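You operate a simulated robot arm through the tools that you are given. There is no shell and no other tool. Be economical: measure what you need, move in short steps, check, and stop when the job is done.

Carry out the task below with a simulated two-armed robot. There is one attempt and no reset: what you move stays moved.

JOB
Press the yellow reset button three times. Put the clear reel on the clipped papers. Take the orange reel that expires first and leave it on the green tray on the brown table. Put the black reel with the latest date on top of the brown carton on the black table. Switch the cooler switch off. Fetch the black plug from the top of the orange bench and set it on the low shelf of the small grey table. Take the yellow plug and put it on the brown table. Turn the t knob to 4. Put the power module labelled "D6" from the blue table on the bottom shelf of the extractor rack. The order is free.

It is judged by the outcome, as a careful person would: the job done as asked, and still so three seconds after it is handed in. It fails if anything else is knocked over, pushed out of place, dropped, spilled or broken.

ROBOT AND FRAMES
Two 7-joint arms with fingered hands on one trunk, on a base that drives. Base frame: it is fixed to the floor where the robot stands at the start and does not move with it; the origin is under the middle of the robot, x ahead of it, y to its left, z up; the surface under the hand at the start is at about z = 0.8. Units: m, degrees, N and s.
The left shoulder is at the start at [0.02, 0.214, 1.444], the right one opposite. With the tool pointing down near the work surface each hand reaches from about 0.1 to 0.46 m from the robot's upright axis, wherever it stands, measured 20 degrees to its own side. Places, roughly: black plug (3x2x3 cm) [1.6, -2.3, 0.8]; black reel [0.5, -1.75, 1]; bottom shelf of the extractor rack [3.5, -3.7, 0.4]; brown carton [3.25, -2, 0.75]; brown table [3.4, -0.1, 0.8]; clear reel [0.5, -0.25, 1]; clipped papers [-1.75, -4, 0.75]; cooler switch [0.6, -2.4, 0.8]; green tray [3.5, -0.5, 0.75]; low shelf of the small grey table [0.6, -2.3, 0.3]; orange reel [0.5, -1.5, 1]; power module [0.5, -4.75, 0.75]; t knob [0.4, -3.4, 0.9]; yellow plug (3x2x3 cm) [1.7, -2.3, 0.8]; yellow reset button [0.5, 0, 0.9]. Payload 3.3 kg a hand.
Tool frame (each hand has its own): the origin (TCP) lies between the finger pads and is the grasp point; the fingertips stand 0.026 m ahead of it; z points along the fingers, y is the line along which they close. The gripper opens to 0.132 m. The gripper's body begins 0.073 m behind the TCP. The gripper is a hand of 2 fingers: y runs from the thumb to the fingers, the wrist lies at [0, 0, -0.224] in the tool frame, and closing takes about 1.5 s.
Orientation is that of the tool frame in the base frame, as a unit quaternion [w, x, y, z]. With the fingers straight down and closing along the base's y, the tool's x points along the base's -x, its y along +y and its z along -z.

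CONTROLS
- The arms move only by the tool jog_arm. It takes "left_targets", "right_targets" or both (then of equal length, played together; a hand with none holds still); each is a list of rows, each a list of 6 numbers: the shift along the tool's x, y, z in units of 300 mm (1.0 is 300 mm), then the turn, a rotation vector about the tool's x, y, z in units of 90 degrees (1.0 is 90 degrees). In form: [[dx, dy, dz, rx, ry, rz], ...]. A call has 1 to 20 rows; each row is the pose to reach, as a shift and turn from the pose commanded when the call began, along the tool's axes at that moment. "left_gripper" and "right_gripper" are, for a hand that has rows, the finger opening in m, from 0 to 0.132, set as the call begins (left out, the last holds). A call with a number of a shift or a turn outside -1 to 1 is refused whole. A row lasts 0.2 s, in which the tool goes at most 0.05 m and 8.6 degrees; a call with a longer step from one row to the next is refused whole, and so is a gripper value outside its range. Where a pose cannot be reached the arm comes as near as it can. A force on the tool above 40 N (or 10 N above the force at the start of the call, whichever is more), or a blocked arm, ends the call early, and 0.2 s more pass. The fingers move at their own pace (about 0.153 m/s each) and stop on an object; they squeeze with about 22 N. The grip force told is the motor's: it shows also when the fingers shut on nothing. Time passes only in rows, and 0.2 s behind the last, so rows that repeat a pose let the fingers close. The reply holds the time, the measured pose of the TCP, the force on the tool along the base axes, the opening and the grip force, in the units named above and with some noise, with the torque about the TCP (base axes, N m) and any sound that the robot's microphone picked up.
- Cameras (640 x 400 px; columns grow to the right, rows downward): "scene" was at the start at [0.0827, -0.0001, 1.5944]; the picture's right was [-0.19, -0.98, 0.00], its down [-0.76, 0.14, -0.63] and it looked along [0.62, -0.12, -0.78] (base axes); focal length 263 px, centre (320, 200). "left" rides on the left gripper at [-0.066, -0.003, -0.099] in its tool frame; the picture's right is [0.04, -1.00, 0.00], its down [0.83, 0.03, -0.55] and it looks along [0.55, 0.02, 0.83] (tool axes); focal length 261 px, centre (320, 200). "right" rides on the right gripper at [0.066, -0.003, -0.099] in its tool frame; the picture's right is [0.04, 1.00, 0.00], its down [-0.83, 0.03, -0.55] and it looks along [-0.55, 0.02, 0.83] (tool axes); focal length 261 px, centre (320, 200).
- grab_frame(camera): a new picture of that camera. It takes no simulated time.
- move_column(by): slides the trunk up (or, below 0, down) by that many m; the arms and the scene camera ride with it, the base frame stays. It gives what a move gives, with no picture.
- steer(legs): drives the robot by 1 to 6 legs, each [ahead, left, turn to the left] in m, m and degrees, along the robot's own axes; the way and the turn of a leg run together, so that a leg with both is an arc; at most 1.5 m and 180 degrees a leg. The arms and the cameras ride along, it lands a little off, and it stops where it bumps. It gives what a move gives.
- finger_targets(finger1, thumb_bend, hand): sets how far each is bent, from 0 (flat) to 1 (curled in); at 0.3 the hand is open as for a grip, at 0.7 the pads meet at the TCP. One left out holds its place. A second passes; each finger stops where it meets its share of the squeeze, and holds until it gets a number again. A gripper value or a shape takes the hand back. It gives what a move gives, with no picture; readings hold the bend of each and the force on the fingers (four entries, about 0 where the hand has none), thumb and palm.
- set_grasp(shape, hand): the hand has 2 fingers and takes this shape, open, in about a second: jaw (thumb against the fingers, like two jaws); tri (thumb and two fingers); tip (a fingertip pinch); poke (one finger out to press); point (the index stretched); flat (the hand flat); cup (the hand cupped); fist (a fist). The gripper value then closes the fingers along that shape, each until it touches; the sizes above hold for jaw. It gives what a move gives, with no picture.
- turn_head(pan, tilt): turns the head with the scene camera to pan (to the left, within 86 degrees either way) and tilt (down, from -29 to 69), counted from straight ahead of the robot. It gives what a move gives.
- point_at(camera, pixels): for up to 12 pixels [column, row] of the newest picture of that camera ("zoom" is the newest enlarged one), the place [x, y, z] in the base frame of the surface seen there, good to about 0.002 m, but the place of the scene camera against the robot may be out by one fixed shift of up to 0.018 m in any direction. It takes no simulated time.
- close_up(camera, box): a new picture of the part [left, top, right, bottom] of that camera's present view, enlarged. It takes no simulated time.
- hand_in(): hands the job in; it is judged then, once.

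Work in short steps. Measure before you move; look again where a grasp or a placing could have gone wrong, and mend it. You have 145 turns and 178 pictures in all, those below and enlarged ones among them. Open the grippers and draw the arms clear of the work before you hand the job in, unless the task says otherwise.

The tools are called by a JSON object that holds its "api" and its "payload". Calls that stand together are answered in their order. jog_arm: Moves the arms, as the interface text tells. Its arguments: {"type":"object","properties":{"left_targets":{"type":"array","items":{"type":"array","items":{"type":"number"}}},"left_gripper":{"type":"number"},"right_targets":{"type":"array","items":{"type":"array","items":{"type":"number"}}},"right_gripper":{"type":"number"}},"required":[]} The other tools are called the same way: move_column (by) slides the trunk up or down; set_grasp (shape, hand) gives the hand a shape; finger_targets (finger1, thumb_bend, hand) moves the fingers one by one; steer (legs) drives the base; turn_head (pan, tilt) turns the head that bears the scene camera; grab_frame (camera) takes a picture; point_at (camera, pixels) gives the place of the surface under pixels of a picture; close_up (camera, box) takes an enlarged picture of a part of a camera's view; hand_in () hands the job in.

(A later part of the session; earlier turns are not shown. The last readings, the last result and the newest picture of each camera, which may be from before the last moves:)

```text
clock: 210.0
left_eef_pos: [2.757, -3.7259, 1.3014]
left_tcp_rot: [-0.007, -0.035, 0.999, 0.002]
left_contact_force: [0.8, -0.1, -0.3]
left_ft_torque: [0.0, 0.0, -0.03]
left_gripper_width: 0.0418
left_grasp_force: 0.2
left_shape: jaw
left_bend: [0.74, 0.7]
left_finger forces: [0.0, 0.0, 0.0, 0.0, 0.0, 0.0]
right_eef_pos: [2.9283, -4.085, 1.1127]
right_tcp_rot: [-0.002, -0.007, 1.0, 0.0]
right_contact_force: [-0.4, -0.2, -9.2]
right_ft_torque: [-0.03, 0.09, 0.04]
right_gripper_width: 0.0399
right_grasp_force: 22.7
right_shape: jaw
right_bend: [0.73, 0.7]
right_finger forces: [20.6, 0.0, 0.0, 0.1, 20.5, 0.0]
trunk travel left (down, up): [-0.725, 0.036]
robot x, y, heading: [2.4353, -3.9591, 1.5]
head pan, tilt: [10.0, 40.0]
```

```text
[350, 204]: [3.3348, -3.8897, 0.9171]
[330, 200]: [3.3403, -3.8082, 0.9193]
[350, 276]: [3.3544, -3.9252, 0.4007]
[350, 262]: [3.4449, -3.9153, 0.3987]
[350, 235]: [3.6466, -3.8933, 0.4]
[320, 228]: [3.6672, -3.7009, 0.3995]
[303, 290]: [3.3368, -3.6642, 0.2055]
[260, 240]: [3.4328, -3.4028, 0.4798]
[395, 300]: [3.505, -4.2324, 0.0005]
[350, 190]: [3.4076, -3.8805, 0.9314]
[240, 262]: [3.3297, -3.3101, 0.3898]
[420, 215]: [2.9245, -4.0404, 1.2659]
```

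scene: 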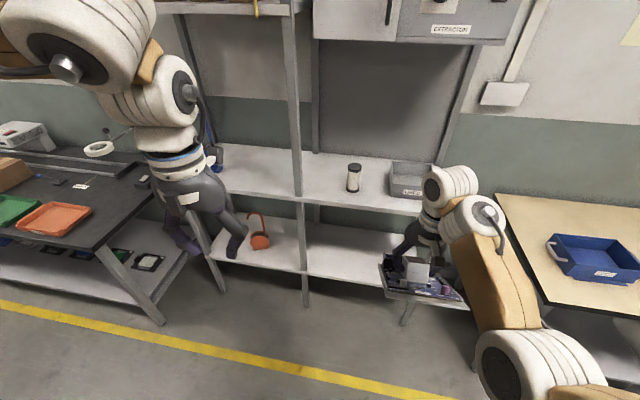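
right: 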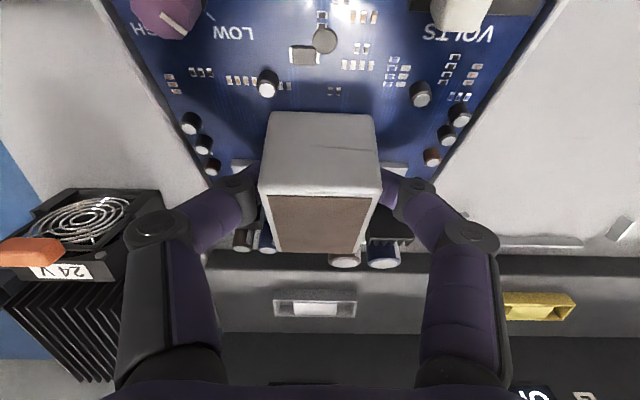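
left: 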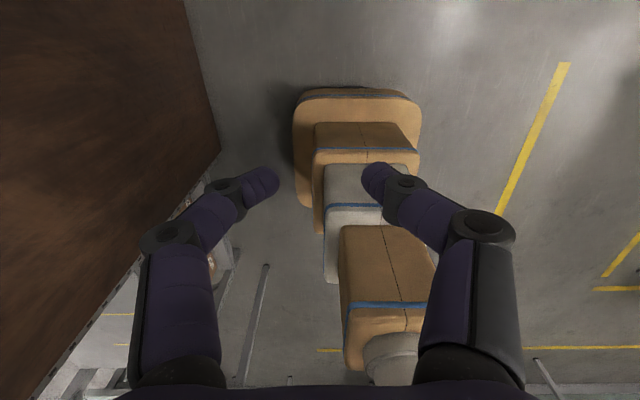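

Bottom shelf is at z=0.40 (front x=3.33), middle shelf underside ≈0.91. I tuck the left hand back and outward, lower the trunk 0.62 and shift the base 8 cm left.

{"api": "jog_arm", "payload": {"left_targets": [[0.1, 0.08, 0, 0, 0, 0], [0.2, 0.16, 0, 0, 0, 0], [0.3, 0.24, 0, 0, 0, 0], [0.4, 0.32, 0, 0, 0, 0], [0.4, 0.32, 0, 0, 0, 0]]}}

{"api": "move_column", "payload": {"by": -0.62}}

{"api": "steer", "payload": {"legs": [[0.2, 0.08, -1.5]]}}

{"api": "grab_frame", "payload": {"camera": "right"}}

{"api": "turn_head", "payload": {"pan": -15, "tilt": 25}}

{"api": "grab_frame", "payload": {"camera": "scene"}}

```text
clock: 211.2
left_eef_pos: [2.6668, -3.6634, 1.3044]
left_tcp_rot: [-0.007, -0.036, 0.999, 0.001]
left_contact_force: [0.3, 0.2, 0.8]
left_ft_torque: [0.01, 0.02, -0.01]
left_gripper_width: 0.0417
left_grasp_force: 0.0
left_shape: jaw
left_bend: [0.74, 0.7]
left_finger forces: [0.1, 0.1, 0.0, 0.1, 0.1, 0.0]
left hand out of reach, approached as far as the arm can: row 3, 4, 5
right_eef_pos: [2.9273, -4.0842, 1.1141]
right_tcp_rot: [-0.003, -0.007, 1.0, 0.0]
right_contact_force: [0.3, 0.3, -9.0]
right_ft_torque: [-0.01, 0.09, 0.0]
right_gripper_width: 0.0397
right_grasp_force: 21.9
right_shape: jaw
right_bend: [0.73, 0.7]
right_finger forces: [20.5, 0.1, 0.1, 0.0, 20.6, 0.1]
trunk travel left (down, up): [-0.725, 0.036]
robot x, y, heading: [2.4346, -3.957, 1.5]
head pan, tilt: [10.0, 40.0]
```

```text
refused: -0.62 is not a number from -0.4 to 0.4
```

```text
clock: 212.8
left_eef_pos: [2.8708, -3.5833, 1.3051]
left_tcp_rot: [-0.007, -0.027, 1.0, 0.002]
left_contact_force: [0.1, -0.3, -0.3]
left_ft_torque: [0.0, 0.01, 0.04]
left_gripper_width: 0.0419
left_grasp_force: 0.0
left_shape: jaw
left_bend: [0.74, 0.7]
left_finger forces: [0.1, 0.0, 0.0, 0.0, 0.0, 0.0]
right_eef_pos: [3.1232, -4.0075, 1.1131]
right_tcp_rot: [-0.004, 0.002, 1.0, 0.0]
right_contact_force: [-0.9, -0.1, -10.0]
right_ft_torque: [0.0, 0.07, 0.01]
right_gripper_width: 0.0397
right_grasp_force: 22.3
right_shape: jaw
right_bend: [0.73, 0.7]
right_finger forces: [20.6, 0.0, 0.0, 0.0, 20.5, 0.0]
trunk travel left (down, up): [-0.725, 0.036]
robot x, y, heading: [2.633, -3.8707, 0.3]
head pan, tilt: [10.0, 40.0]
```

```text
84 pictures are left
```

right: 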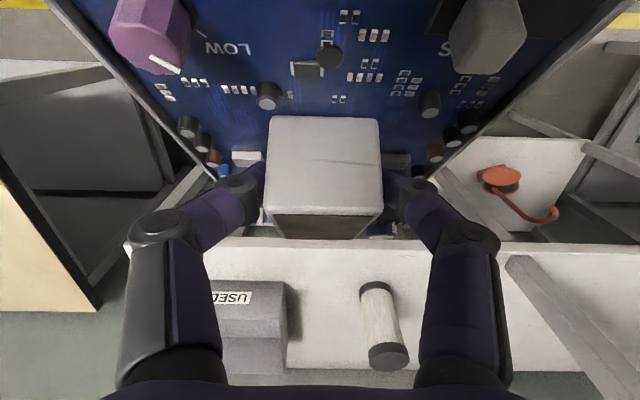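

```text
clock: 213.7
left_eef_pos: [2.8698, -3.584, 1.3046]
left_tcp_rot: [-0.007, -0.027, 1.0, 0.003]
left_contact_force: [0.8, -0.6, -0.3]
left_ft_torque: [-0.03, 0.02, -0.01]
left_gripper_width: 0.0417
left_grasp_force: 0.1
left_shape: jaw
left_bend: [0.74, 0.7]
left_finger forces: [0.1, 0.1, 0.0, 0.0, 0.0, 0.0]
right_eef_pos: [3.1226, -4.01, 1.1141]
right_tcp_rot: [-0.003, 0.002, 1.0, 0.0]
right_contact_force: [0.2, -0.2, -9.1]
right_ft_torque: [0.01, 0.04, 0.01]
right_gripper_width: 0.0397
right_grasp_force: 21.9
right_shape: jaw
right_bend: [0.73, 0.7]
right_finger forces: [20.6, 0.0, 0.0, 0.1, 20.4, 0.1]
trunk travel left (down, up): [-0.725, 0.036]
robot x, y, heading: [2.6337, -3.8763, 0.5]
head pan, tilt: [-15.0, 25.0]
```

```text
83 pictures are left
```

scene: 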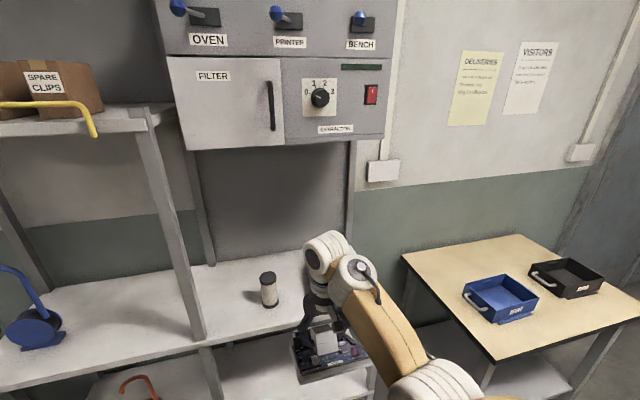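

The module seems to have pitched in the grip. I zoom in to see it.

{"api": "close_up", "payload": {"camera": "scene", "box": [270, 300, 400, 390]}}

{"api": "point_at", "payload": {"camera": "right", "pixels": [[325, 130], [325, 200], [325, 225], [325, 60], [325, 10], [150, 60], [490, 60], [240, 160], [325, 240]]}}

```text
4.44 times, centred on (335, 345) of scene
```

zoom: 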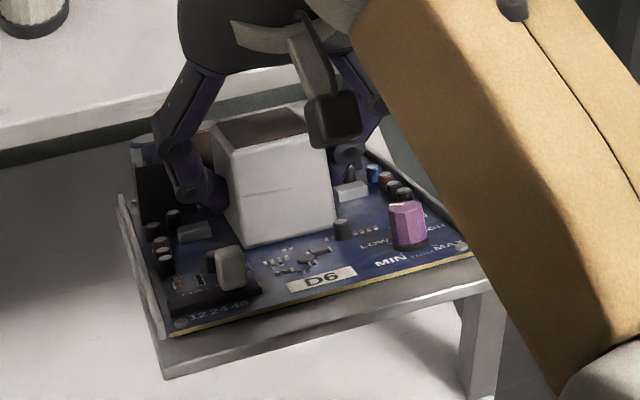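

```text
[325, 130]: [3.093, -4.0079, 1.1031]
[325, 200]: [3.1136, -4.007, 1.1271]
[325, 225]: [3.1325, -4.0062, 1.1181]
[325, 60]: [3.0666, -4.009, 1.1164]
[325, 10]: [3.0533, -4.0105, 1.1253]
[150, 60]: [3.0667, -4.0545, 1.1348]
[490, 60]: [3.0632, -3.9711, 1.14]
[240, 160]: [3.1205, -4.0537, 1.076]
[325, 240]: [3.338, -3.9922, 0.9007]
```

The module's far end has dipped ~35°. I pitch the hand up 35°, which levels it and suits the shelf insertion, then lower the trunk.

{"api": "jog_arm", "payload": {"right_targets": [[0, 0, 0, 0, -0.065, 0], [0, 0, 0, 0, -0.13, 0], [0, 0, 0, 0, -0.195, 0], [0, 0, 0, 0, -0.26, 0], [0, 0, 0, 0, -0.325, 0], [0, 0, 0, 0, -0.39, 0], [0, 0, 0, 0, -0.39, 0]]}}

{"api": "move_column", "payload": {"by": -0.4}}

{"api": "grab_frame", "payload": {"camera": "right"}}

{"api": "grab_frame", "payload": {"camera": "scene"}}

```text
clock: 215.3
left_eef_pos: [2.8696, -3.5834, 1.3038]
left_tcp_rot: [-0.007, -0.027, 1.0, 0.001]
left_contact_force: [0.0, -0.7, 0.0]
left_ft_torque: [-0.01, 0.0, 0.01]
left_gripper_width: 0.0417
left_grasp_force: 0.0
left_shape: jaw
left_bend: [0.74, 0.7]
left_finger forces: [0.1, 0.1, 0.0, 0.0, 0.0, 0.0]
right_eef_pos: [3.1232, -4.008, 1.1125]
right_tcp_rot: [0.298, 0.001, 0.954, 0.001]
right_contact_force: [0.3, 0.5, -8.9]
right_ft_torque: [-0.03, 0.27, 0.01]
right_gripper_width: 0.0397
right_grasp_force: 22.3
right_shape: jaw
right_bend: [0.73, 0.7]
right_finger forces: [20.5, 0.0, 0.1, 0.1, 20.3, 0.0]
trunk travel left (down, up): [-0.725, 0.036]
robot x, y, heading: [2.6388, -3.8717, 0.3]
head pan, tilt: [-15.0, 25.0]
```

```text
clock: 219.1
left_eef_pos: [2.8739, -3.5836, 0.8878]
left_tcp_rot: [-0.045, -0.026, 0.999, 0.003]
left_contact_force: [0.3, -0.6, 0.9]
left_ft_torque: [-0.03, -0.03, 0.02]
left_gripper_width: 0.0417
left_grasp_force: 0.1
left_shape: jaw
left_bend: [0.74, 0.7]
left_finger forces: [0.0, 0.0, 0.0, 0.0, 0.0, 0.1]
right_eef_pos: [3.1215, -4.0086, 0.7142]
right_tcp_rot: [0.299, 0.002, 0.954, 0.0]
right_contact_force: [0.0, 0.1, -8.5]
right_ft_torque: [-0.01, 0.23, -0.02]
right_gripper_width: 0.0398
right_grasp_force: 22.1
right_shape: jaw
right_bend: [0.73, 0.7]
right_finger forces: [20.3, 0.0, 0.1, 0.0, 20.2, 0.1]
trunk travel left (down, up): [-0.325, 0.436]
robot x, y, heading: [2.6353, -3.8725, 0.4]
head pan, tilt: [-15.0, 25.0]
```

```text
81 pictures are left
```

right: 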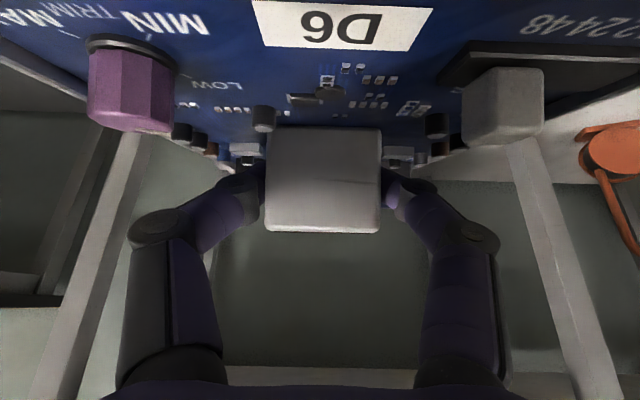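

```text
80 pictures are left
```

scene: 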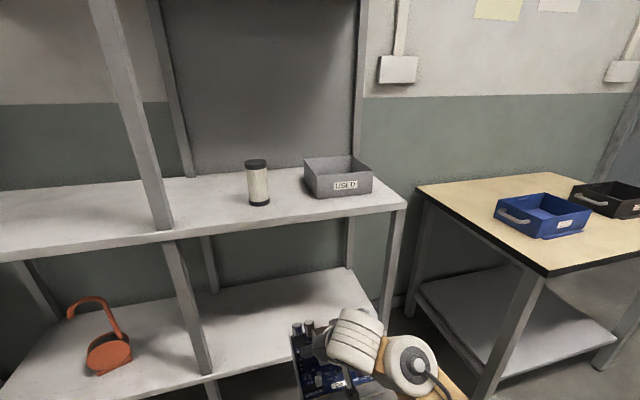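

I measure the module's present pitch via points on its board and box.

{"api": "point_at", "payload": {"camera": "right", "pixels": [[325, 150], [325, 215], [330, 25], [300, 60], [325, 105], [380, 70], [130, 60], [500, 80]]}}

{"api": "turn_head", "payload": {"pan": -15, "tilt": 50}}

{"api": "grab_frame", "payload": {"camera": "scene"}}

```text
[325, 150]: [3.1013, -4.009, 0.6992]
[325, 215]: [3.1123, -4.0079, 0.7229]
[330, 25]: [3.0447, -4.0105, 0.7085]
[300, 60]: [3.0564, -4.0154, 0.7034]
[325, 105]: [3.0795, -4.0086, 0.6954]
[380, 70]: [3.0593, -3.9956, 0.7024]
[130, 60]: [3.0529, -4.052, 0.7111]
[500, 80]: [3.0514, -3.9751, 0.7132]
```

```text
clock: 220.0
left_eef_pos: [2.8748, -3.5832, 0.8876]
left_tcp_rot: [-0.046, -0.027, 0.999, 0.003]
left_contact_force: [-0.5, 0.2, 0.4]
left_ft_torque: [0.01, 0.0, 0.01]
left_gripper_width: 0.0417
left_grasp_force: 0.1
left_shape: jaw
left_bend: [0.74, 0.7]
left_finger forces: [0.0, 0.0, 0.1, 0.1, 0.0, 0.0]
right_eef_pos: [3.1224, -4.0083, 0.7118]
right_tcp_rot: [0.299, 0.002, 0.954, 0.0]
right_contact_force: [-0.5, -0.6, -9.7]
right_ft_torque: [-0.01, 0.24, -0.06]
right_gripper_width: 0.0402
right_grasp_force: 22.1
right_shape: jaw
right_bend: [0.73, 0.7]
right_finger forces: [20.3, 0.1, 0.1, 0.0, 20.3, 0.1]
trunk travel left (down, up): [-0.325, 0.436]
robot x, y, heading: [2.6369, -3.8704, 0.4]
head pan, tilt: [-15.0, 50.0]
```

```text
79 pictures are left
```

scene: 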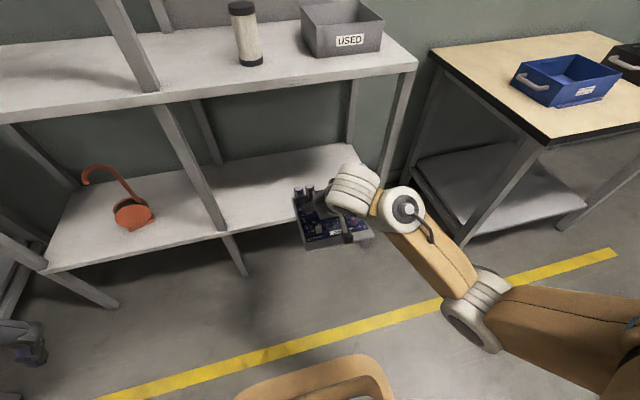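

Far end dips ~20° now; touching the shelf will level it. I lower the trunk 0.18 and drive in 0.26 m above the bottom shelf.

{"api": "move_column", "payload": {"by": -0.18}}

{"api": "steer", "payload": {"legs": [[0.26, 0, 0]]}}

{"api": "grab_frame", "payload": {"camera": "scene"}}

```text
clock: 222.0
left_eef_pos: [2.8805, -3.5844, 0.6795]
left_tcp_rot: [-0.116, -0.027, 0.993, 0.003]
left_contact_force: [-0.7, -1.0, -0.3]
left_ft_torque: [0.01, -0.01, -0.03]
left_gripper_width: 0.0418
left_grasp_force: 0.0
left_shape: jaw
left_bend: [0.74, 0.7]
left_finger forces: [0.0, 0.0, 0.0, 0.1, 0.0, 0.0]
right_eef_pos: [3.1224, -4.0082, 0.5342]
right_tcp_rot: [0.299, 0.002, 0.954, 0.001]
right_contact_force: [0.3, -0.3, -9.4]
right_ft_torque: [-0.02, 0.24, 0.01]
right_gripper_width: 0.04
right_grasp_force: 21.9
right_shape: jaw
right_bend: [0.73, 0.7]
right_finger forces: [20.4, 0.0, 0.0, 0.0, 20.3, 0.0]
trunk travel left (down, up): [-0.145, 0.616]
robot x, y, heading: [2.637, -3.8721, 0.6]
head pan, tilt: [-15.0, 50.0]
```

```text
clock: 223.9
left_eef_pos: [3.1395, -3.5805, 0.6782]
left_tcp_rot: [-0.116, -0.028, 0.993, 0.004]
left_contact_force: [0.9, -1.1, 0.0]
left_ft_torque: [-0.02, -0.02, -0.02]
left_gripper_width: 0.042
left_grasp_force: 0.0
left_shape: jaw
left_bend: [0.74, 0.7]
left_finger forces: [0.0, 0.0, 0.0, 0.1, 0.1, 0.0]
right_eef_pos: [3.3831, -4.0067, 0.5337]
right_tcp_rot: [0.298, 0.002, 0.954, 0.0]
right_contact_force: [0.1, -0.3, -8.6]
right_ft_torque: [-0.04, 0.19, -0.02]
right_gripper_width: 0.0401
right_grasp_force: 22.3
right_shape: jaw
right_bend: [0.73, 0.7]
right_finger forces: [20.4, 0.0, 0.0, 0.0, 20.3, 0.0]
trunk travel left (down, up): [-0.145, 0.616]
robot x, y, heading: [2.892, -3.8719, 0.3]
head pan, tilt: [-15.0, 50.0]
```

```text
78 pictures are left
```

scene: 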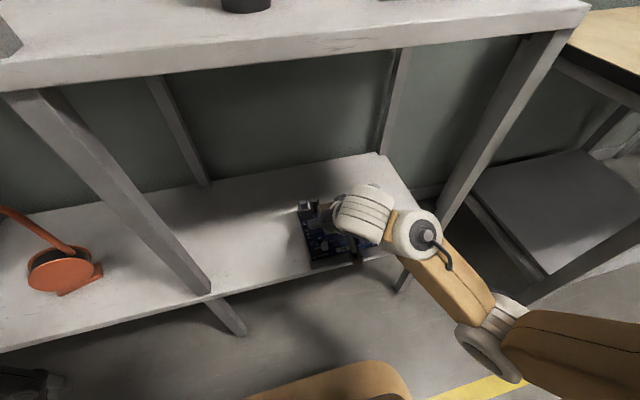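

Clear inside the bay. I extend 8.5 cm forward and then lower slowly onto the shelf.

{"api": "jog_arm", "payload": {"right_targets": [[-0.08, 0, 0.054, 0, 0, 0], [-0.155, 0, 0.108, 0, 0, 0], [-0.232, 0, 0.162, 0, 0, 0], [-0.232, 0, 0.162, 0, 0, 0], [-0.175, 0, 0.244, 0, 0, 0], [-0.137, 0, 0.299, 0, 0, 0], [-0.118, 0, 0.326, 0, 0, 0]]}}

{"api": "jog_arm", "payload": {"right_targets": [[0.008, 0, 0.011, 0, 0, 0], [0.015, 0, 0.022, 0, 0, 0], [0.023, 0, 0.033, 0, 0, 0], [0.03, 0, 0.044, 0, 0, 0]]}}

{"api": "grab_frame", "payload": {"camera": "scene"}}

{"api": "grab_frame", "payload": {"camera": "right"}}

```text
clock: 225.5
left_eef_pos: [3.1411, -3.5813, 0.6795]
left_tcp_rot: [-0.116, -0.028, 0.993, 0.005]
left_contact_force: [-0.3, 0.1, -0.2]
left_ft_torque: [-0.02, -0.01, -0.01]
left_gripper_width: 0.0421
left_grasp_force: 0.0
left_shape: jaw
left_bend: [0.74, 0.7]
left_finger forces: [0.1, 0.1, 0.0, 0.1, 0.1, 0.0]
right_eef_pos: [3.4688, -4.0063, 0.4728]
right_tcp_rot: [0.298, 0.001, 0.954, 0.001]
right_contact_force: [-0.6, -0.2, -6.7]
right_ft_torque: [0.06, 0.1, -0.02]
right_gripper_width: 0.0402
right_grasp_force: 22.0
right_shape: jaw
right_bend: [0.73, 0.7]
right_finger forces: [20.7, 0.0, 0.0, 0.0, 20.6, 0.1]
trunk travel left (down, up): [-0.145, 0.616]
robot x, y, heading: [2.896, -3.8714, 0.4]
head pan, tilt: [-15.0, 50.0]
```

```text
clock: 226.5
left_eef_pos: [3.1399, -3.5822, 0.6793]
left_tcp_rot: [-0.116, -0.028, 0.993, 0.004]
left_contact_force: [-0.5, 0.0, -0.1]
left_ft_torque: [-0.01, 0.03, -0.02]
left_gripper_width: 0.0418
left_grasp_force: 0.1
left_shape: jaw
left_bend: [0.74, 0.7]
left_finger forces: [0.0, 0.0, 0.0, 0.0, 0.0, 0.0]
right_eef_pos: [3.469, -4.0061, 0.4571]
right_tcp_rot: [0.298, 0.002, 0.955, 0.001]
right_contact_force: [-0.8, 0.1, -5.7]
right_ft_torque: [0.06, 0.0, 0.04]
right_gripper_width: 0.0401
right_grasp_force: 22.2
right_shape: jaw
right_bend: [0.73, 0.7]
right_finger forces: [20.8, 0.0, 0.0, 0.1, 20.8, 0.0]
trunk travel left (down, up): [-0.145, 0.616]
robot x, y, heading: [2.893, -3.8698, 0.4]
head pan, tilt: [-15.0, 50.0]
```

```text
77 pictures are left
```

scene: 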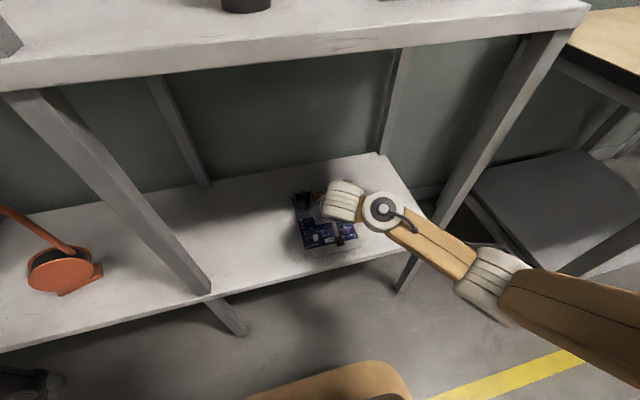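

```text
76 pictures are left
```

right: 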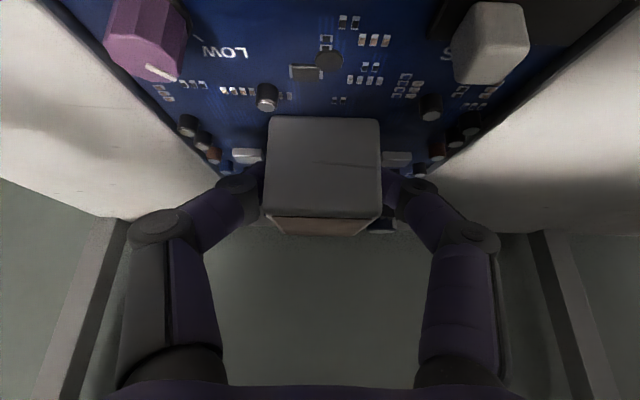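

Contact is levelling it (weight now 5.7 N on the hand). I lower 12 mm more until it bears on the shelf.

{"api": "jog_arm", "payload": {"right_targets": [[0.008, 0, 0.011, 0, 0, 0], [0.015, 0, 0.022, 0, 0, 0], [0.023, 0, 0.033, 0, 0, 0], [0.023, 0, 0.033, 0, 0, 0]]}}

{"api": "point_at", "payload": {"camera": "right", "pixels": [[325, 130], [325, 205], [330, 10], [325, 100], [300, 60]]}}

{"api": "close_up", "payload": {"camera": "scene", "box": [270, 170, 390, 270]}}

```text
clock: 227.5
left_eef_pos: [3.1397, -3.5807, 0.6795]
left_tcp_rot: [-0.116, -0.028, 0.993, 0.003]
left_contact_force: [-0.5, -0.3, -0.3]
left_ft_torque: [-0.03, 0.03, 0.0]
left_gripper_width: 0.0416
left_grasp_force: 0.0
left_shape: jaw
left_bend: [0.74, 0.7]
left_finger forces: [0.0, 0.0, 0.0, 0.1, 0.0, 0.0]
right_eef_pos: [3.468, -4.0062, 0.4443]
right_tcp_rot: [0.298, 0.002, 0.955, 0.0]
right_contact_force: [-0.2, 0.2, -5.1]
right_ft_torque: [0.11, -0.03, 0.01]
right_gripper_width: 0.04
right_grasp_force: 21.9
right_shape: jaw
right_bend: [0.73, 0.7]
right_finger forces: [20.9, 0.0, 0.0, 0.1, 20.7, 0.1]
trunk travel left (down, up): [-0.145, 0.616]
robot x, y, heading: [2.8961, -3.868, 0.5]
head pan, tilt: [-15.0, 50.0]
```

```text
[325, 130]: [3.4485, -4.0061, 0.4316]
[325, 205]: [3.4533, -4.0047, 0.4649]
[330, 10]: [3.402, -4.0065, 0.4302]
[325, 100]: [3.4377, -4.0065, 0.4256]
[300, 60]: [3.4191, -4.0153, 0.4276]
```

```text
4.00 times, centred on (330, 220) of scene
```

zoom: 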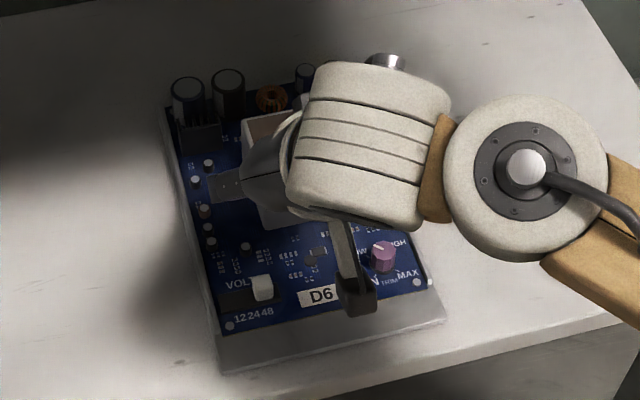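

Nearly flat. Lower 7 mm more, then open slightly.

{"api": "jog_arm", "payload": {"right_targets": [[0.007, 0, 0.01, 0, 0, 0], [0.014, 0, 0.02, 0, 0, 0], [0.02, 0, 0.028, 0, 0, 0]]}}

{"api": "jog_arm", "payload": {"right_targets": [[0, 0, 0, 0, 0, 0], [0, 0, 0, 0, 0, 0], [0, 0, 0, 0, 0, 0]], "right_gripper": 0.065}}

{"api": "grab_frame", "payload": {"camera": "right"}}

```text
clock: 228.3
left_eef_pos: [3.139, -3.5815, 0.68]
left_tcp_rot: [-0.113, -0.028, 0.993, 0.004]
left_contact_force: [0.5, -0.4, 0.0]
left_ft_torque: [-0.03, 0.0, 0.02]
left_gripper_width: 0.0419
left_grasp_force: 0.0
left_shape: jaw
left_bend: [0.74, 0.7]
left_finger forces: [0.1, 0.0, 0.1, 0.1, 0.1, 0.0]
right_eef_pos: [3.4686, -4.0054, 0.4413]
right_tcp_rot: [0.302, 0.002, 0.953, 0.003]
right_contact_force: [-3.8, 0.0, 24.2]
right_ft_torque: [-0.01, -0.29, -0.03]
right_gripper_width: 0.0429
right_grasp_force: 22.0
right_shape: jaw
right_bend: [0.74, 0.71]
right_finger forces: [24.9, 0.0, 0.1, 0.0, 25.3, 0.0]
trunk travel left (down, up): [-0.145, 0.616]
robot x, y, heading: [2.8962, -3.8752, 0.6]
head pan, tilt: [-15.0, 50.0]
```

```text
clock: 229.1
left_eef_pos: [3.1407, -3.5817, 0.6793]
left_tcp_rot: [-0.116, -0.028, 0.993, 0.004]
left_contact_force: [-0.3, -0.9, 0.7]
left_ft_torque: [0.04, -0.03, -0.02]
left_gripper_width: 0.0419
left_grasp_force: 0.1
left_shape: jaw
left_bend: [0.74, 0.7]
left_finger forces: [0.0, 0.0, 0.0, 0.0, 0.0, 0.0]
right_eef_pos: [3.4671, -4.0078, 0.4341]
right_tcp_rot: [0.297, 0.002, 0.955, 0.0]
right_contact_force: [0.7, -0.1, -0.6]
right_ft_torque: [0.02, -0.03, 0.02]
right_gripper_width: 0.0645
right_grasp_force: 0.0
right_shape: jaw
right_bend: [0.73, 0.7]
right_finger forces: [0.0, 0.0, 0.0, 0.1, 0.1, 0.0]
trunk travel left (down, up): [-0.145, 0.616]
robot x, y, heading: [2.8961, -3.8715, 0.6]
head pan, tilt: [-15.0, 50.0]
```

```text
74 pictures are left
```

right: 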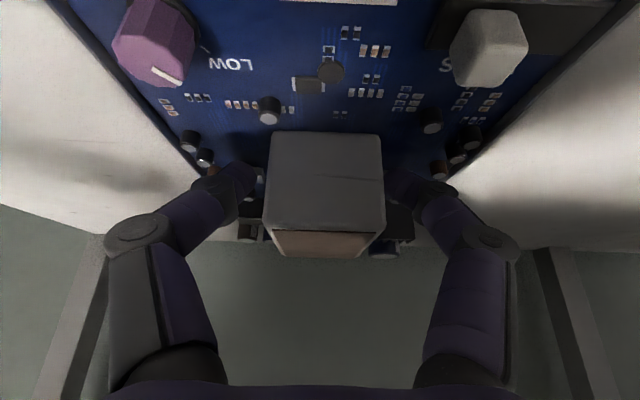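

Module is down and free. I withdraw along the finger axis and back the base out.

{"api": "jog_arm", "payload": {"right_targets": [[0, 0, -0.08, 0, 0, 0], [0, 0, -0.2, 0, 0, 0], [0, 0, -0.35, 0, 0, 0], [0, 0, -0.35, 0, 0, 0]]}}

{"api": "steer", "payload": {"legs": [[-0.5, 0, 0]]}}

{"api": "grab_frame", "payload": {"camera": "scene"}}

{"api": "move_column", "payload": {"by": 0.4}}

{"api": "move_column", "payload": {"by": 0.18}}

```text
clock: 230.1
left_eef_pos: [3.1403, -3.5815, 0.6796]
left_tcp_rot: [-0.115, -0.027, 0.993, 0.004]
left_contact_force: [0.0, 0.6, 0.2]
left_ft_torque: [-0.02, -0.01, 0.01]
left_gripper_width: 0.0419
left_grasp_force: 0.0
left_shape: jaw
left_bend: [0.74, 0.7]
left_finger forces: [0.0, 0.0, 0.1, 0.0, 0.1, 0.0]
right_eef_pos: [3.4086, -4.0072, 0.5218]
right_tcp_rot: [0.3, 0.001, 0.954, 0.0]
right_contact_force: [0.3, 0.6, 0.6]
right_ft_torque: [-0.02, 0.01, 0.0]
right_gripper_width: 0.0645
right_grasp_force: 0.1
right_shape: jaw
right_bend: [0.73, 0.7]
right_finger forces: [0.1, 0.1, 0.1, 0.0, 0.0, 0.0]
trunk travel left (down, up): [-0.145, 0.616]
robot x, y, heading: [2.8979, -3.8696, 0.5]
head pan, tilt: [-15.0, 50.0]
```

```text
clock: 233.1
left_eef_pos: [2.6345, -3.5853, 0.6787]
left_tcp_rot: [-0.116, -0.035, 0.993, 0.003]
left_contact_force: [1.0, 0.1, -0.6]
left_ft_torque: [0.01, -0.02, 0.02]
left_gripper_width: 0.0418
left_grasp_force: 0.0
left_shape: jaw
left_bend: [0.74, 0.7]
left_finger forces: [0.0, 0.1, 0.0, 0.0, 0.0, 0.1]
right_eef_pos: [2.9092, -4.0071, 0.5213]
right_tcp_rot: [0.299, -0.005, 0.954, 0.003]
right_contact_force: [-0.4, -0.5, 0.0]
right_ft_torque: [0.02, 0.06, -0.01]
right_gripper_width: 0.0643
right_grasp_force: 0.0
right_shape: jaw
right_bend: [0.73, 0.7]
right_finger forces: [0.0, 0.0, 0.1, 0.1, 0.1, 0.0]
trunk travel left (down, up): [-0.145, 0.616]
robot x, y, heading: [2.3954, -3.8816, 1.1]
head pan, tilt: [-15.0, 50.0]
```

```text
73 pictures are left
```

scene: 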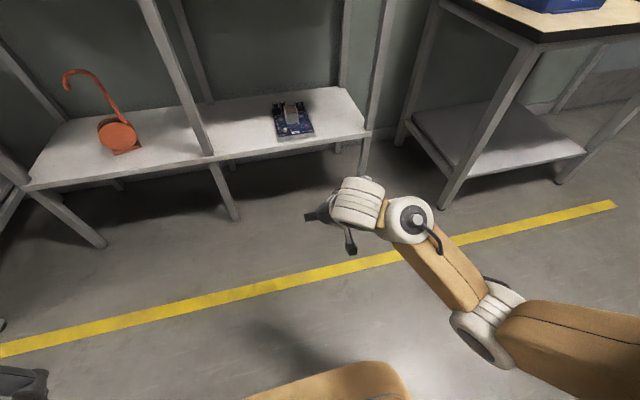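

```text
clock: 236.9
left_eef_pos: [2.6351, -3.5851, 1.0789]
left_tcp_rot: [-0.115, -0.034, 0.993, 0.003]
left_contact_force: [0.3, 0.0, -0.6]
left_ft_torque: [-0.01, -0.01, -0.01]
left_gripper_width: 0.0418
left_grasp_force: 0.0
left_shape: jaw
left_bend: [0.74, 0.7]
left_finger forces: [0.0, 0.0, 0.0, 0.1, 0.1, 0.0]
right_eef_pos: [2.9094, -4.0088, 0.9218]
right_tcp_rot: [0.298, -0.005, 0.955, 0.002]
right_contact_force: [0.3, 0.1, -0.6]
right_ft_torque: [0.01, 0.02, -0.02]
right_gripper_width: 0.0646
right_grasp_force: 0.1
right_shape: jaw
right_bend: [0.73, 0.7]
right_finger forces: [0.1, 0.0, 0.0, 0.1, 0.1, 0.0]
trunk travel left (down, up): [-0.545, 0.216]
robot x, y, heading: [2.3993, -3.8803, 1.2]
head pan, tilt: [-15.0, 50.0]
```

```text
clock: 238.9
left_eef_pos: [2.6349, -3.5851, 1.2585]
left_tcp_rot: [-0.115, -0.034, 0.993, 0.003]
left_contact_force: [-0.5, -0.4, 0.2]
left_ft_torque: [-0.04, 0.0, -0.03]
left_gripper_width: 0.0419
left_grasp_force: 0.0
left_shape: jaw
left_bend: [0.74, 0.7]
left_finger forces: [0.1, 0.0, 0.0, 0.0, 0.1, 0.0]
right_eef_pos: [2.9087, -4.0079, 1.1011]
right_tcp_rot: [0.299, -0.005, 0.954, 0.002]
right_contact_force: [0.2, 0.9, 0.6]
right_ft_torque: [0.01, 0.0, -0.02]
right_gripper_width: 0.0643
right_grasp_force: 0.0
right_shape: jaw
right_bend: [0.73, 0.7]
right_finger forces: [0.1, 0.1, 0.0, 0.0, 0.1, 0.0]
trunk travel left (down, up): [-0.725, 0.036]
robot x, y, heading: [2.3934, -3.879, 1.2]
head pan, tilt: [-15.0, 50.0]
```

D6 sits on the bottom shelf. Now the plugs: I straighten the right hand, drive along the aisle to y≈-2.45 and turn to face the orange bench.

{"api": "jog_arm", "payload": {"right_targets": [[0.05, 0, -0.02, 0, 0.08, 0], [0.1, 0, -0.04, 0, 0.16, 0], [0.15, 0, -0.06, 0, 0.24, 0], [0.2, 0, -0.08, 0, 0.32, 0], [0.2, 0, -0.1, 0, 0.39, 0], [0.2, 0, -0.1, 0, 0.39, 0]]}}

{"api": "steer", "payload": {"legs": [[0, 1.4, 0], [0, 0, 90], [0, 0, 89]]}}

{"api": "turn_head", "payload": {"pan": 0, "tilt": 40}}

{"api": "grab_frame", "payload": {"camera": "scene"}}

```text
clock: 240.3
left_eef_pos: [2.635, -3.5856, 1.2589]
left_tcp_rot: [-0.115, -0.034, 0.993, 0.004]
left_contact_force: [0.6, -0.2, 0.1]
left_ft_torque: [0.02, 0.0, -0.03]
left_gripper_width: 0.0418
left_grasp_force: 0.1
left_shape: jaw
left_bend: [0.74, 0.7]
left_finger forces: [0.0, 0.1, 0.0, 0.0, 0.0, 0.1]
right_eef_pos: [2.8417, -4.01, 1.0891]
right_tcp_rot: [-0.001, -0.005, 1.0, 0.002]
right_contact_force: [0.6, -0.8, 0.0]
right_ft_torque: [0.01, 0.01, 0.02]
right_gripper_width: 0.0646
right_grasp_force: 0.0
right_shape: jaw
right_bend: [0.73, 0.7]
right_finger forces: [0.0, 0.0, 0.0, 0.0, 0.1, 0.0]
right hand out of reach, approached as far as the arm can: row 5, 6
trunk travel left (down, up): [-0.725, 0.036]
robot x, y, heading: [2.3961, -3.8778, 1.3]
head pan, tilt: [-15.0, 50.0]
```

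```text
clock: 254.9
left_eef_pos: [2.1289, -2.8188, 1.259]
left_tcp_rot: [-0.002, 0.991, 0.066, 0.115]
left_contact_force: [0.6, -0.1, 0.2]
left_ft_torque: [-0.01, 0.03, -0.03]
left_gripper_width: 0.0419
left_grasp_force: 0.2
left_shape: jaw
left_bend: [0.74, 0.7]
left_finger forces: [0.0, 0.0, 0.1, 0.0, 0.1, 0.0]
right_eef_pos: [1.8956, -2.4074, 1.0886]
right_tcp_rot: [0.0, 0.999, 0.038, 0.0]
right_contact_force: [0.0, -0.5, 0.4]
right_ft_torque: [0.03, -0.01, 0.0]
right_gripper_width: 0.0644
right_grasp_force: 0.0
right_shape: jaw
right_bend: [0.73, 0.7]
right_finger forces: [0.0, 0.0, 0.0, 0.1, 0.0, 0.1]
trunk travel left (down, up): [-0.725, 0.036]
robot x, y, heading: [2.3536, -2.5103, -175.2]
head pan, tilt: [-15.0, 50.0]
```

```text
clock: 255.6
left_eef_pos: [2.13, -2.8189, 1.2599]
left_tcp_rot: [-0.001, 0.991, 0.065, 0.115]
left_contact_force: [-0.4, -0.4, 0.3]
left_ft_torque: [-0.01, -0.01, -0.02]
left_gripper_width: 0.0417
left_grasp_force: 0.1
left_shape: jaw
left_bend: [0.74, 0.7]
left_finger forces: [0.0, 0.0, 0.0, 0.0, 0.1, 0.0]
right_eef_pos: [1.8967, -2.4068, 1.0872]
right_tcp_rot: [0.0, 0.999, 0.038, -0.001]
right_contact_force: [0.5, 0.0, -0.3]
right_ft_torque: [-0.02, -0.01, 0.03]
right_gripper_width: 0.0645
right_grasp_force: 0.0
right_shape: jaw
right_bend: [0.73, 0.7]
right_finger forces: [0.0, 0.1, 0.0, 0.1, 0.0, 0.0]
trunk travel left (down, up): [-0.725, 0.036]
robot x, y, heading: [2.3517, -2.5122, -175.0]
head pan, tilt: [0.0, 40.0]
```

```text
72 pictures are left
```

scene: 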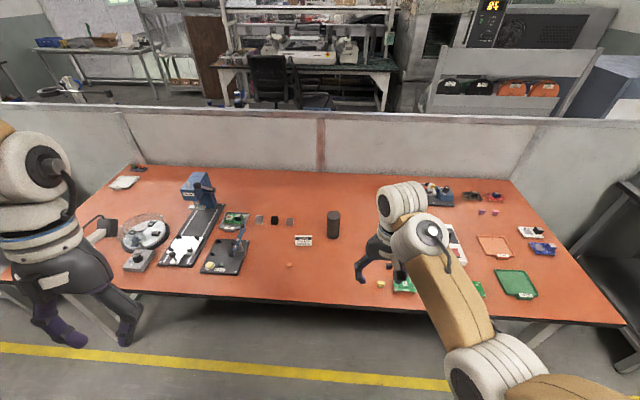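

I enlarge the bench to find the black and yellow plugs.

{"api": "close_up", "payload": {"camera": "scene", "box": [200, 180, 420, 300]}}

{"api": "grab_frame", "payload": {"camera": "right"}}

```text
2.91 times, centred on (310, 240) of scene
```

zoom: 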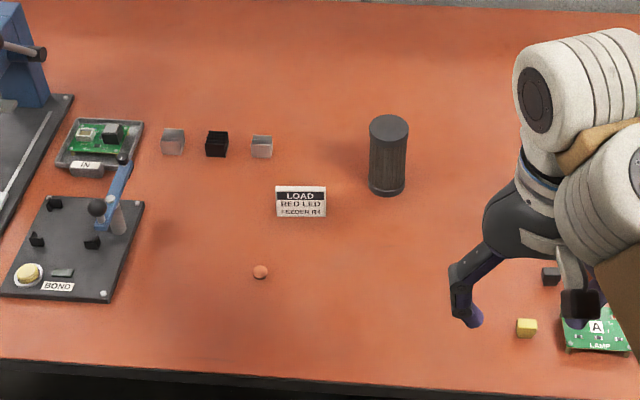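

```text
70 pictures are left
```

right: 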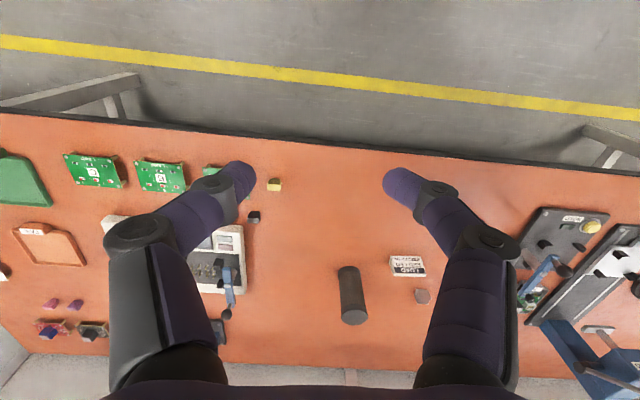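

I measure the yellow block (273,184) and dark block (253,217) in the right camera.

{"api": "point_at", "payload": {"camera": "right", "pixels": [[273, 182], [254, 214], [273, 190], [254, 222], [265, 184], [282, 184], [300, 145], [225, 167], [300, 200]]}}

{"api": "close_up", "payload": {"camera": "right", "box": [220, 150, 320, 240]}}

{"api": "point_at", "payload": {"camera": "scene", "pixels": [[274, 219]]}}

```text
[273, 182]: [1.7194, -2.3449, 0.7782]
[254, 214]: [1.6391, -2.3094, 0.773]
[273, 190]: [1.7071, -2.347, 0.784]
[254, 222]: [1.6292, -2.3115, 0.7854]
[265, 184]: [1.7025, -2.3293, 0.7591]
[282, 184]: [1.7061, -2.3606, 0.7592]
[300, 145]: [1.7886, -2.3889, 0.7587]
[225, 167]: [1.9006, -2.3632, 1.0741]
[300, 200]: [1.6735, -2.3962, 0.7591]
```

```text
4.44 times, centred on (270, 195) of right
```

zoom: 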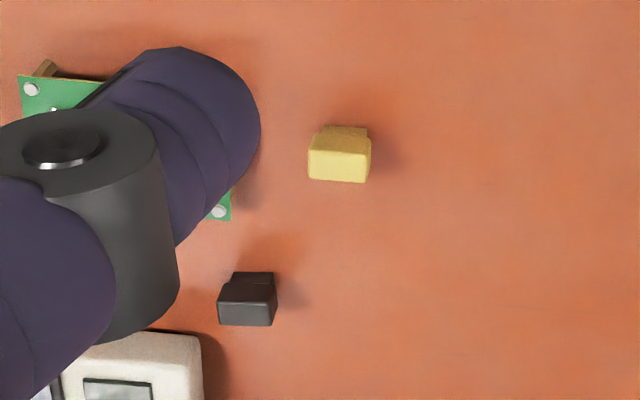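

```text
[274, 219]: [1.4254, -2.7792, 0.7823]
```

Yellow plug at (1.708,-2.345), black plug at (1.631,-2.31), table z=0.759. I straighten heading and drive in.

{"api": "steer", "payload": {"legs": [[0, 0, -5], [0.29, -0.05, 0]]}}

{"api": "grab_frame", "payload": {"camera": "right"}}

```text
clock: 258.1
left_eef_pos: [1.822, -2.7476, 1.2584]
left_tcp_rot: [0.004, 0.993, 0.022, 0.116]
left_contact_force: [-1.1, -0.1, 0.1]
left_ft_torque: [0.01, 0.0, 0.0]
left_gripper_width: 0.0416
left_grasp_force: 0.2
left_shape: jaw
left_bend: [0.74, 0.7]
left_finger forces: [0.0, 0.0, 0.0, 0.0, 0.1, 0.0]
right_eef_pos: [1.6238, -2.3181, 1.0874]
right_tcp_rot: [0.001, 1.0, -0.005, 0.0]
right_contact_force: [-0.3, -0.5, -0.5]
right_ft_torque: [0.02, -0.03, 0.0]
right_gripper_width: 0.0647
right_grasp_force: 0.0
right_shape: jaw
right_bend: [0.73, 0.7]
right_finger forces: [0.1, 0.0, 0.0, 0.0, 0.0, 0.1]
trunk travel left (down, up): [-0.725, 0.036]
robot x, y, heading: [2.0708, -2.4633, 180.0]
head pan, tilt: [0.0, 40.0]
```

```text
68 pictures are left
```

right: 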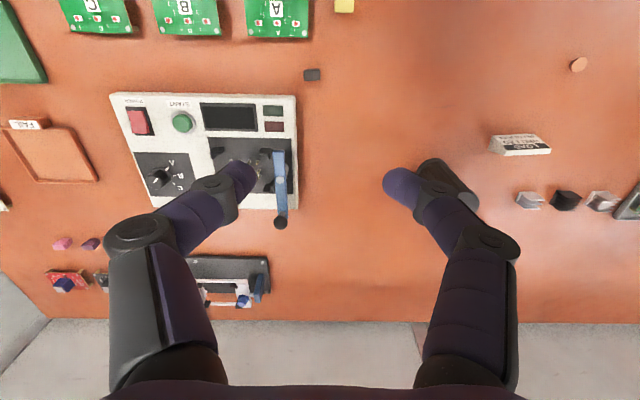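

Black plug is at (312,75), directly below the hand. I measure it accurately.

{"api": "point_at", "payload": {"camera": "right", "pixels": [[312, 72], [305, 75], [319, 75], [312, 80], [312, 68], [297, 97], [297, 120], [282, 165], [280, 220], [344, 5], [312, 90]]}}

{"api": "close_up", "payload": {"camera": "right", "box": [280, 40, 350, 110]}}

```text
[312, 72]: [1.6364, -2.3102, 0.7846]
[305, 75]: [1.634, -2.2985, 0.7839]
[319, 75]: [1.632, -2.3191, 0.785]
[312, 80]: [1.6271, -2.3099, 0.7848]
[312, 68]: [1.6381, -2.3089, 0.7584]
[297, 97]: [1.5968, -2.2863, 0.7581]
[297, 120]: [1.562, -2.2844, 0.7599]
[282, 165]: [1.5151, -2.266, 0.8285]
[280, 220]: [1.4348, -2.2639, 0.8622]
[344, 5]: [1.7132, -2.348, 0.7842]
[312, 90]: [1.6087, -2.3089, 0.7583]
```

```text
5.71 times, centred on (315, 75) of right
```

zoom: 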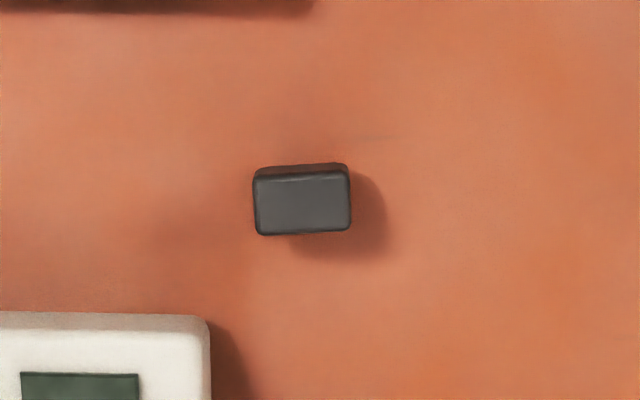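

Plug centre (1.632,-2.309), top 0.785. Descend to TCP z≈0.79, close, and lift.

{"api": "jog_arm", "payload": {"right_targets": [[0.027, -0.03, 0.15, 0, 0, 0], [0.027, -0.03, 0.3, 0, 0, 0], [0.027, -0.03, 0.45, 0, 0, 0], [0.027, -0.03, 0.6, 0, 0, 0], [0.027, -0.03, 0.75, 0, 0, 0], [0.027, -0.03, 0.88, 0, 0, 0], [0.027, -0.03, 0.95, 0, 0, 0], [0.027, -0.03, 0.985, 0, 0, 0], [0.027, -0.03, 0.985, 0, 0, 0]], "right_gripper": 0.06}}

{"api": "grab_frame", "payload": {"camera": "right"}}

```text
clock: 260.1
left_eef_pos: [1.8235, -2.7489, 1.2596]
left_tcp_rot: [0.006, 0.993, 0.022, 0.116]
left_contact_force: [-0.4, 0.2, 0.5]
left_ft_torque: [0.02, -0.02, 0.0]
left_gripper_width: 0.0419
left_grasp_force: 0.0
left_shape: jaw
left_bend: [0.74, 0.7]
left_finger forces: [0.0, 0.1, 0.1, 0.0, 0.1, 0.0]
right_eef_pos: [1.6576, -2.3022, 0.8363]
right_tcp_rot: [0.001, 1.0, -0.005, 0.0]
right_contact_force: [0.3, -0.7, -0.6]
right_ft_torque: [0.0, 0.01, 0.03]
right_gripper_width: 0.0602
right_grasp_force: 0.0
right_shape: jaw
right_bend: [0.73, 0.7]
right_finger forces: [0.1, 0.1, 0.0, 0.1, 0.1, 0.1]
right hand out of reach, approached as far as the arm can: row 6, 7, 8, 9
trunk travel left (down, up): [-0.725, 0.036]
robot x, y, heading: [2.072, -2.461, 180.0]
head pan, tilt: [0.0, 40.0]
```

```text
66 pictures are left
```

right: 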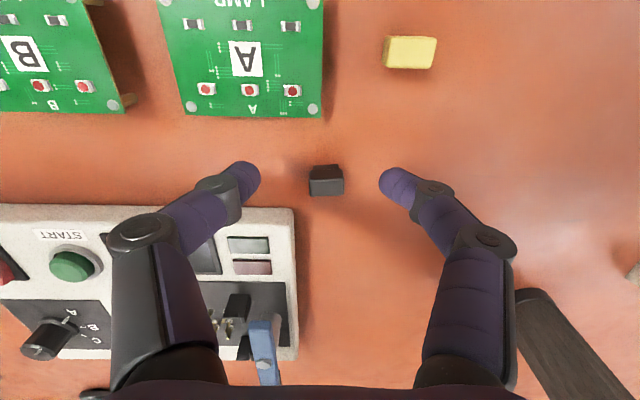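

Short of reach; I lower the trunk 0.06 with the arm then adjusting 2.5 cm forward and slightly up.

{"api": "jog_arm", "payload": {"right_targets": [[0, 0, -0.05, 0, 0, 0], [0, 0, -0.1, 0, 0, 0], [0, 0, -0.1, 0, 0, 0]]}}

{"api": "move_column", "payload": {"by": -0.06}}

{"api": "jog_arm", "payload": {"right_targets": [[-0.04, 0, 0, 0, 0, 0], [-0.08, 0, 0, 0, 0, 0], [-0.08, 0, 0, 0, 0, 0]]}}

{"api": "grab_frame", "payload": {"camera": "right"}}

```text
clock: 260.9
left_eef_pos: [1.8235, -2.7483, 1.2582]
left_tcp_rot: [0.004, 0.993, 0.023, 0.116]
left_contact_force: [0.1, 0.3, 0.7]
left_ft_torque: [0.03, 0.01, 0.01]
left_gripper_width: 0.0415
left_grasp_force: 0.1
left_shape: jaw
left_bend: [0.74, 0.7]
left_finger forces: [0.1, 0.0, 0.1, 0.0, 0.0, 0.0]
right_eef_pos: [1.6433, -2.2859, 0.8763]
right_tcp_rot: [-0.008, 1.0, -0.013, -0.012]
right_contact_force: [-0.5, -0.7, -0.9]
right_ft_torque: [0.01, 0.01, -0.01]
right_gripper_width: 0.0601
right_grasp_force: 0.1
right_shape: jaw
right_bend: [0.73, 0.7]
right_finger forces: [0.1, 0.1, 0.0, 0.1, 0.1, 0.0]
trunk travel left (down, up): [-0.725, 0.036]
robot x, y, heading: [2.0731, -2.4606, 180.0]
head pan, tilt: [0.0, 40.0]
```

```text
clock: 261.9
left_eef_pos: [1.824, -2.7488, 1.2002]
left_tcp_rot: [0.004, 0.993, 0.023, 0.115]
left_contact_force: [-0.3, 0.3, -0.3]
left_ft_torque: [-0.01, 0.04, -0.02]
left_gripper_width: 0.0419
left_grasp_force: 0.0
left_shape: jaw
left_bend: [0.74, 0.7]
left_finger forces: [0.0, 0.1, 0.0, 0.0, 0.0, 0.0]
right_eef_pos: [1.6566, -2.3022, 0.8097]
right_tcp_rot: [0.002, 1.0, -0.005, 0.0]
right_contact_force: [0.6, -0.4, 0.5]
right_ft_torque: [-0.01, 0.02, -0.02]
right_gripper_width: 0.0602
right_grasp_force: 0.1
right_shape: jaw
right_bend: [0.73, 0.7]
right_finger forces: [0.1, 0.0, 0.0, 0.0, 0.1, 0.0]
trunk travel left (down, up): [-0.665, 0.096]
robot x, y, heading: [2.0702, -2.4596, 179.9]
head pan, tilt: [0.0, 40.0]
```

```text
clock: 262.7
left_eef_pos: [1.8214, -2.7476, 1.1991]
left_tcp_rot: [0.004, 0.993, 0.023, 0.116]
left_contact_force: [-0.1, -0.3, 0.5]
left_ft_torque: [-0.01, 0.0, 0.02]
left_gripper_width: 0.0414
left_grasp_force: 0.1
left_shape: jaw
left_bend: [0.74, 0.7]
left_finger forces: [0.1, 0.1, 0.0, 0.0, 0.0, 0.1]
right_eef_pos: [1.6339, -2.3012, 0.8088]
right_tcp_rot: [0.001, 1.0, -0.006, 0.0]
right_contact_force: [0.4, 0.1, -1.0]
right_ft_torque: [0.01, -0.02, 0.02]
right_gripper_width: 0.0603
right_grasp_force: 0.0
right_shape: jaw
right_bend: [0.73, 0.7]
right_finger forces: [0.1, 0.0, 0.1, 0.0, 0.0, 0.0]
trunk travel left (down, up): [-0.665, 0.096]
robot x, y, heading: [2.0673, -2.461, 180.0]
head pan, tilt: [0.0, 40.0]
```

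```text
65 pictures are left
```

right: 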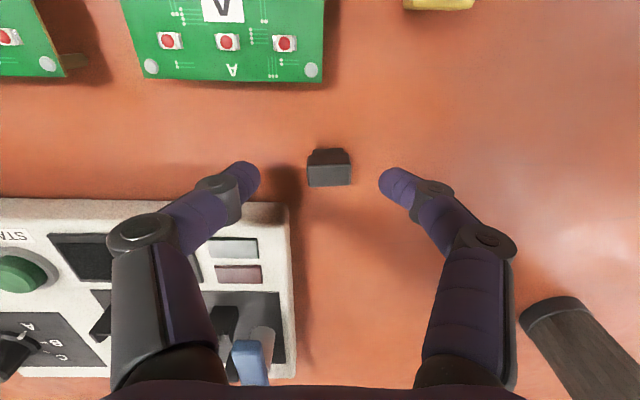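

Aligned; lower 17 mm with 7 mm sideways, close, and lift.

{"api": "jog_arm", "payload": {"right_targets": [[0, 0.024, 0.03, 0, 0, 0], [0, 0.024, 0.058, 0, 0, 0], [0, 0.024, 0.058, 0, 0, 0]]}}

{"api": "jog_arm", "payload": {"right_targets": [[0, 0, 0, 0, 0, 0], [0, 0, 0, 0, 0, 0], [0, 0, 0, 0, 0, 0], [0, 0, 0, 0, 0, 0], [0, 0, 0, 0, 0, 0], [0, 0, 0, 0, 0, 0], [0, 0, -0.05, 0, 0, 0], [0, 0, -0.15, 0, 0, 0], [0, 0, -0.3, 0, 0, 0], [0, 0, -0.45, 0, 0, 0], [0, 0, -0.6, 0, 0, 0], [0, 0, -0.6, 0, 0, 0]], "right_gripper": 0}}

{"api": "grab_frame", "payload": {"camera": "right"}}

```text
clock: 263.5
left_eef_pos: [1.8226, -2.7489, 1.1985]
left_tcp_rot: [0.004, 0.993, 0.022, 0.115]
left_contact_force: [-0.3, -0.3, -0.5]
left_ft_torque: [0.02, -0.02, 0.02]
left_gripper_width: 0.0419
left_grasp_force: 0.0
left_shape: jaw
left_bend: [0.74, 0.7]
left_finger forces: [0.0, 0.0, 0.0, 0.0, 0.0, 0.1]
right_eef_pos: [1.6421, -2.3086, 0.797]
right_tcp_rot: [0.001, 1.0, -0.006, -0.001]
right_contact_force: [0.1, 0.8, -0.5]
right_ft_torque: [0.02, -0.01, 0.0]
right_gripper_width: 0.0603
right_grasp_force: 0.1
right_shape: jaw
right_bend: [0.73, 0.7]
right_finger forces: [0.0, 0.0, 0.0, 0.0, 0.0, 0.1]
right hand out of reach, approached as far as the arm can: row 1, 2, 3
trunk travel left (down, up): [-0.665, 0.096]
robot x, y, heading: [2.0723, -2.4579, 179.6]
head pan, tilt: [0.0, 40.0]
```

```text
clock: 266.1
left_eef_pos: [1.8231, -2.7483, 1.199]
left_tcp_rot: [0.004, 0.993, 0.022, 0.115]
left_contact_force: [0.5, -0.2, 1.0]
left_ft_torque: [-0.01, -0.01, -0.01]
left_gripper_width: 0.0418
left_grasp_force: 0.0
left_shape: jaw
left_bend: [0.74, 0.7]
left_finger forces: [0.0, 0.0, 0.0, 0.1, 0.0, 0.1]
right_eef_pos: [1.6403, -2.2967, 0.9763]
right_tcp_rot: [-0.008, 1.0, -0.01, 0.0]
right_contact_force: [-0.4, 0.6, 1.3]
right_ft_torque: [0.0, 0.03, -0.02]
right_gripper_width: 0.0
right_grasp_force: 22.4
right_shape: jaw
right_bend: [0.63, 0.7]
right_finger forces: [0.0, 0.0, 0.1, 0.1, 0.1, 0.0]
trunk travel left (down, up): [-0.665, 0.096]
robot x, y, heading: [2.0726, -2.4612, 179.7]
head pan, tilt: [0.0, 40.0]
```

```text
64 pictures are left
```

right: 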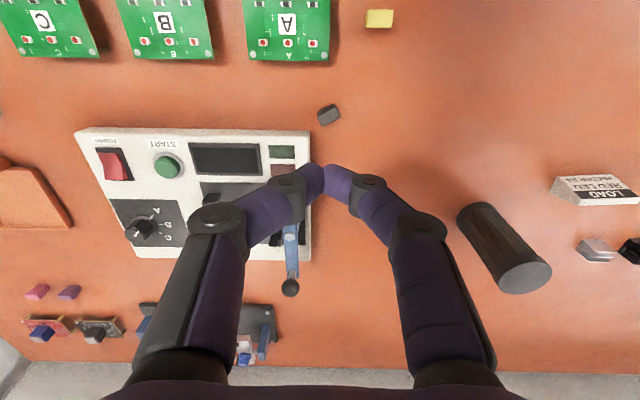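

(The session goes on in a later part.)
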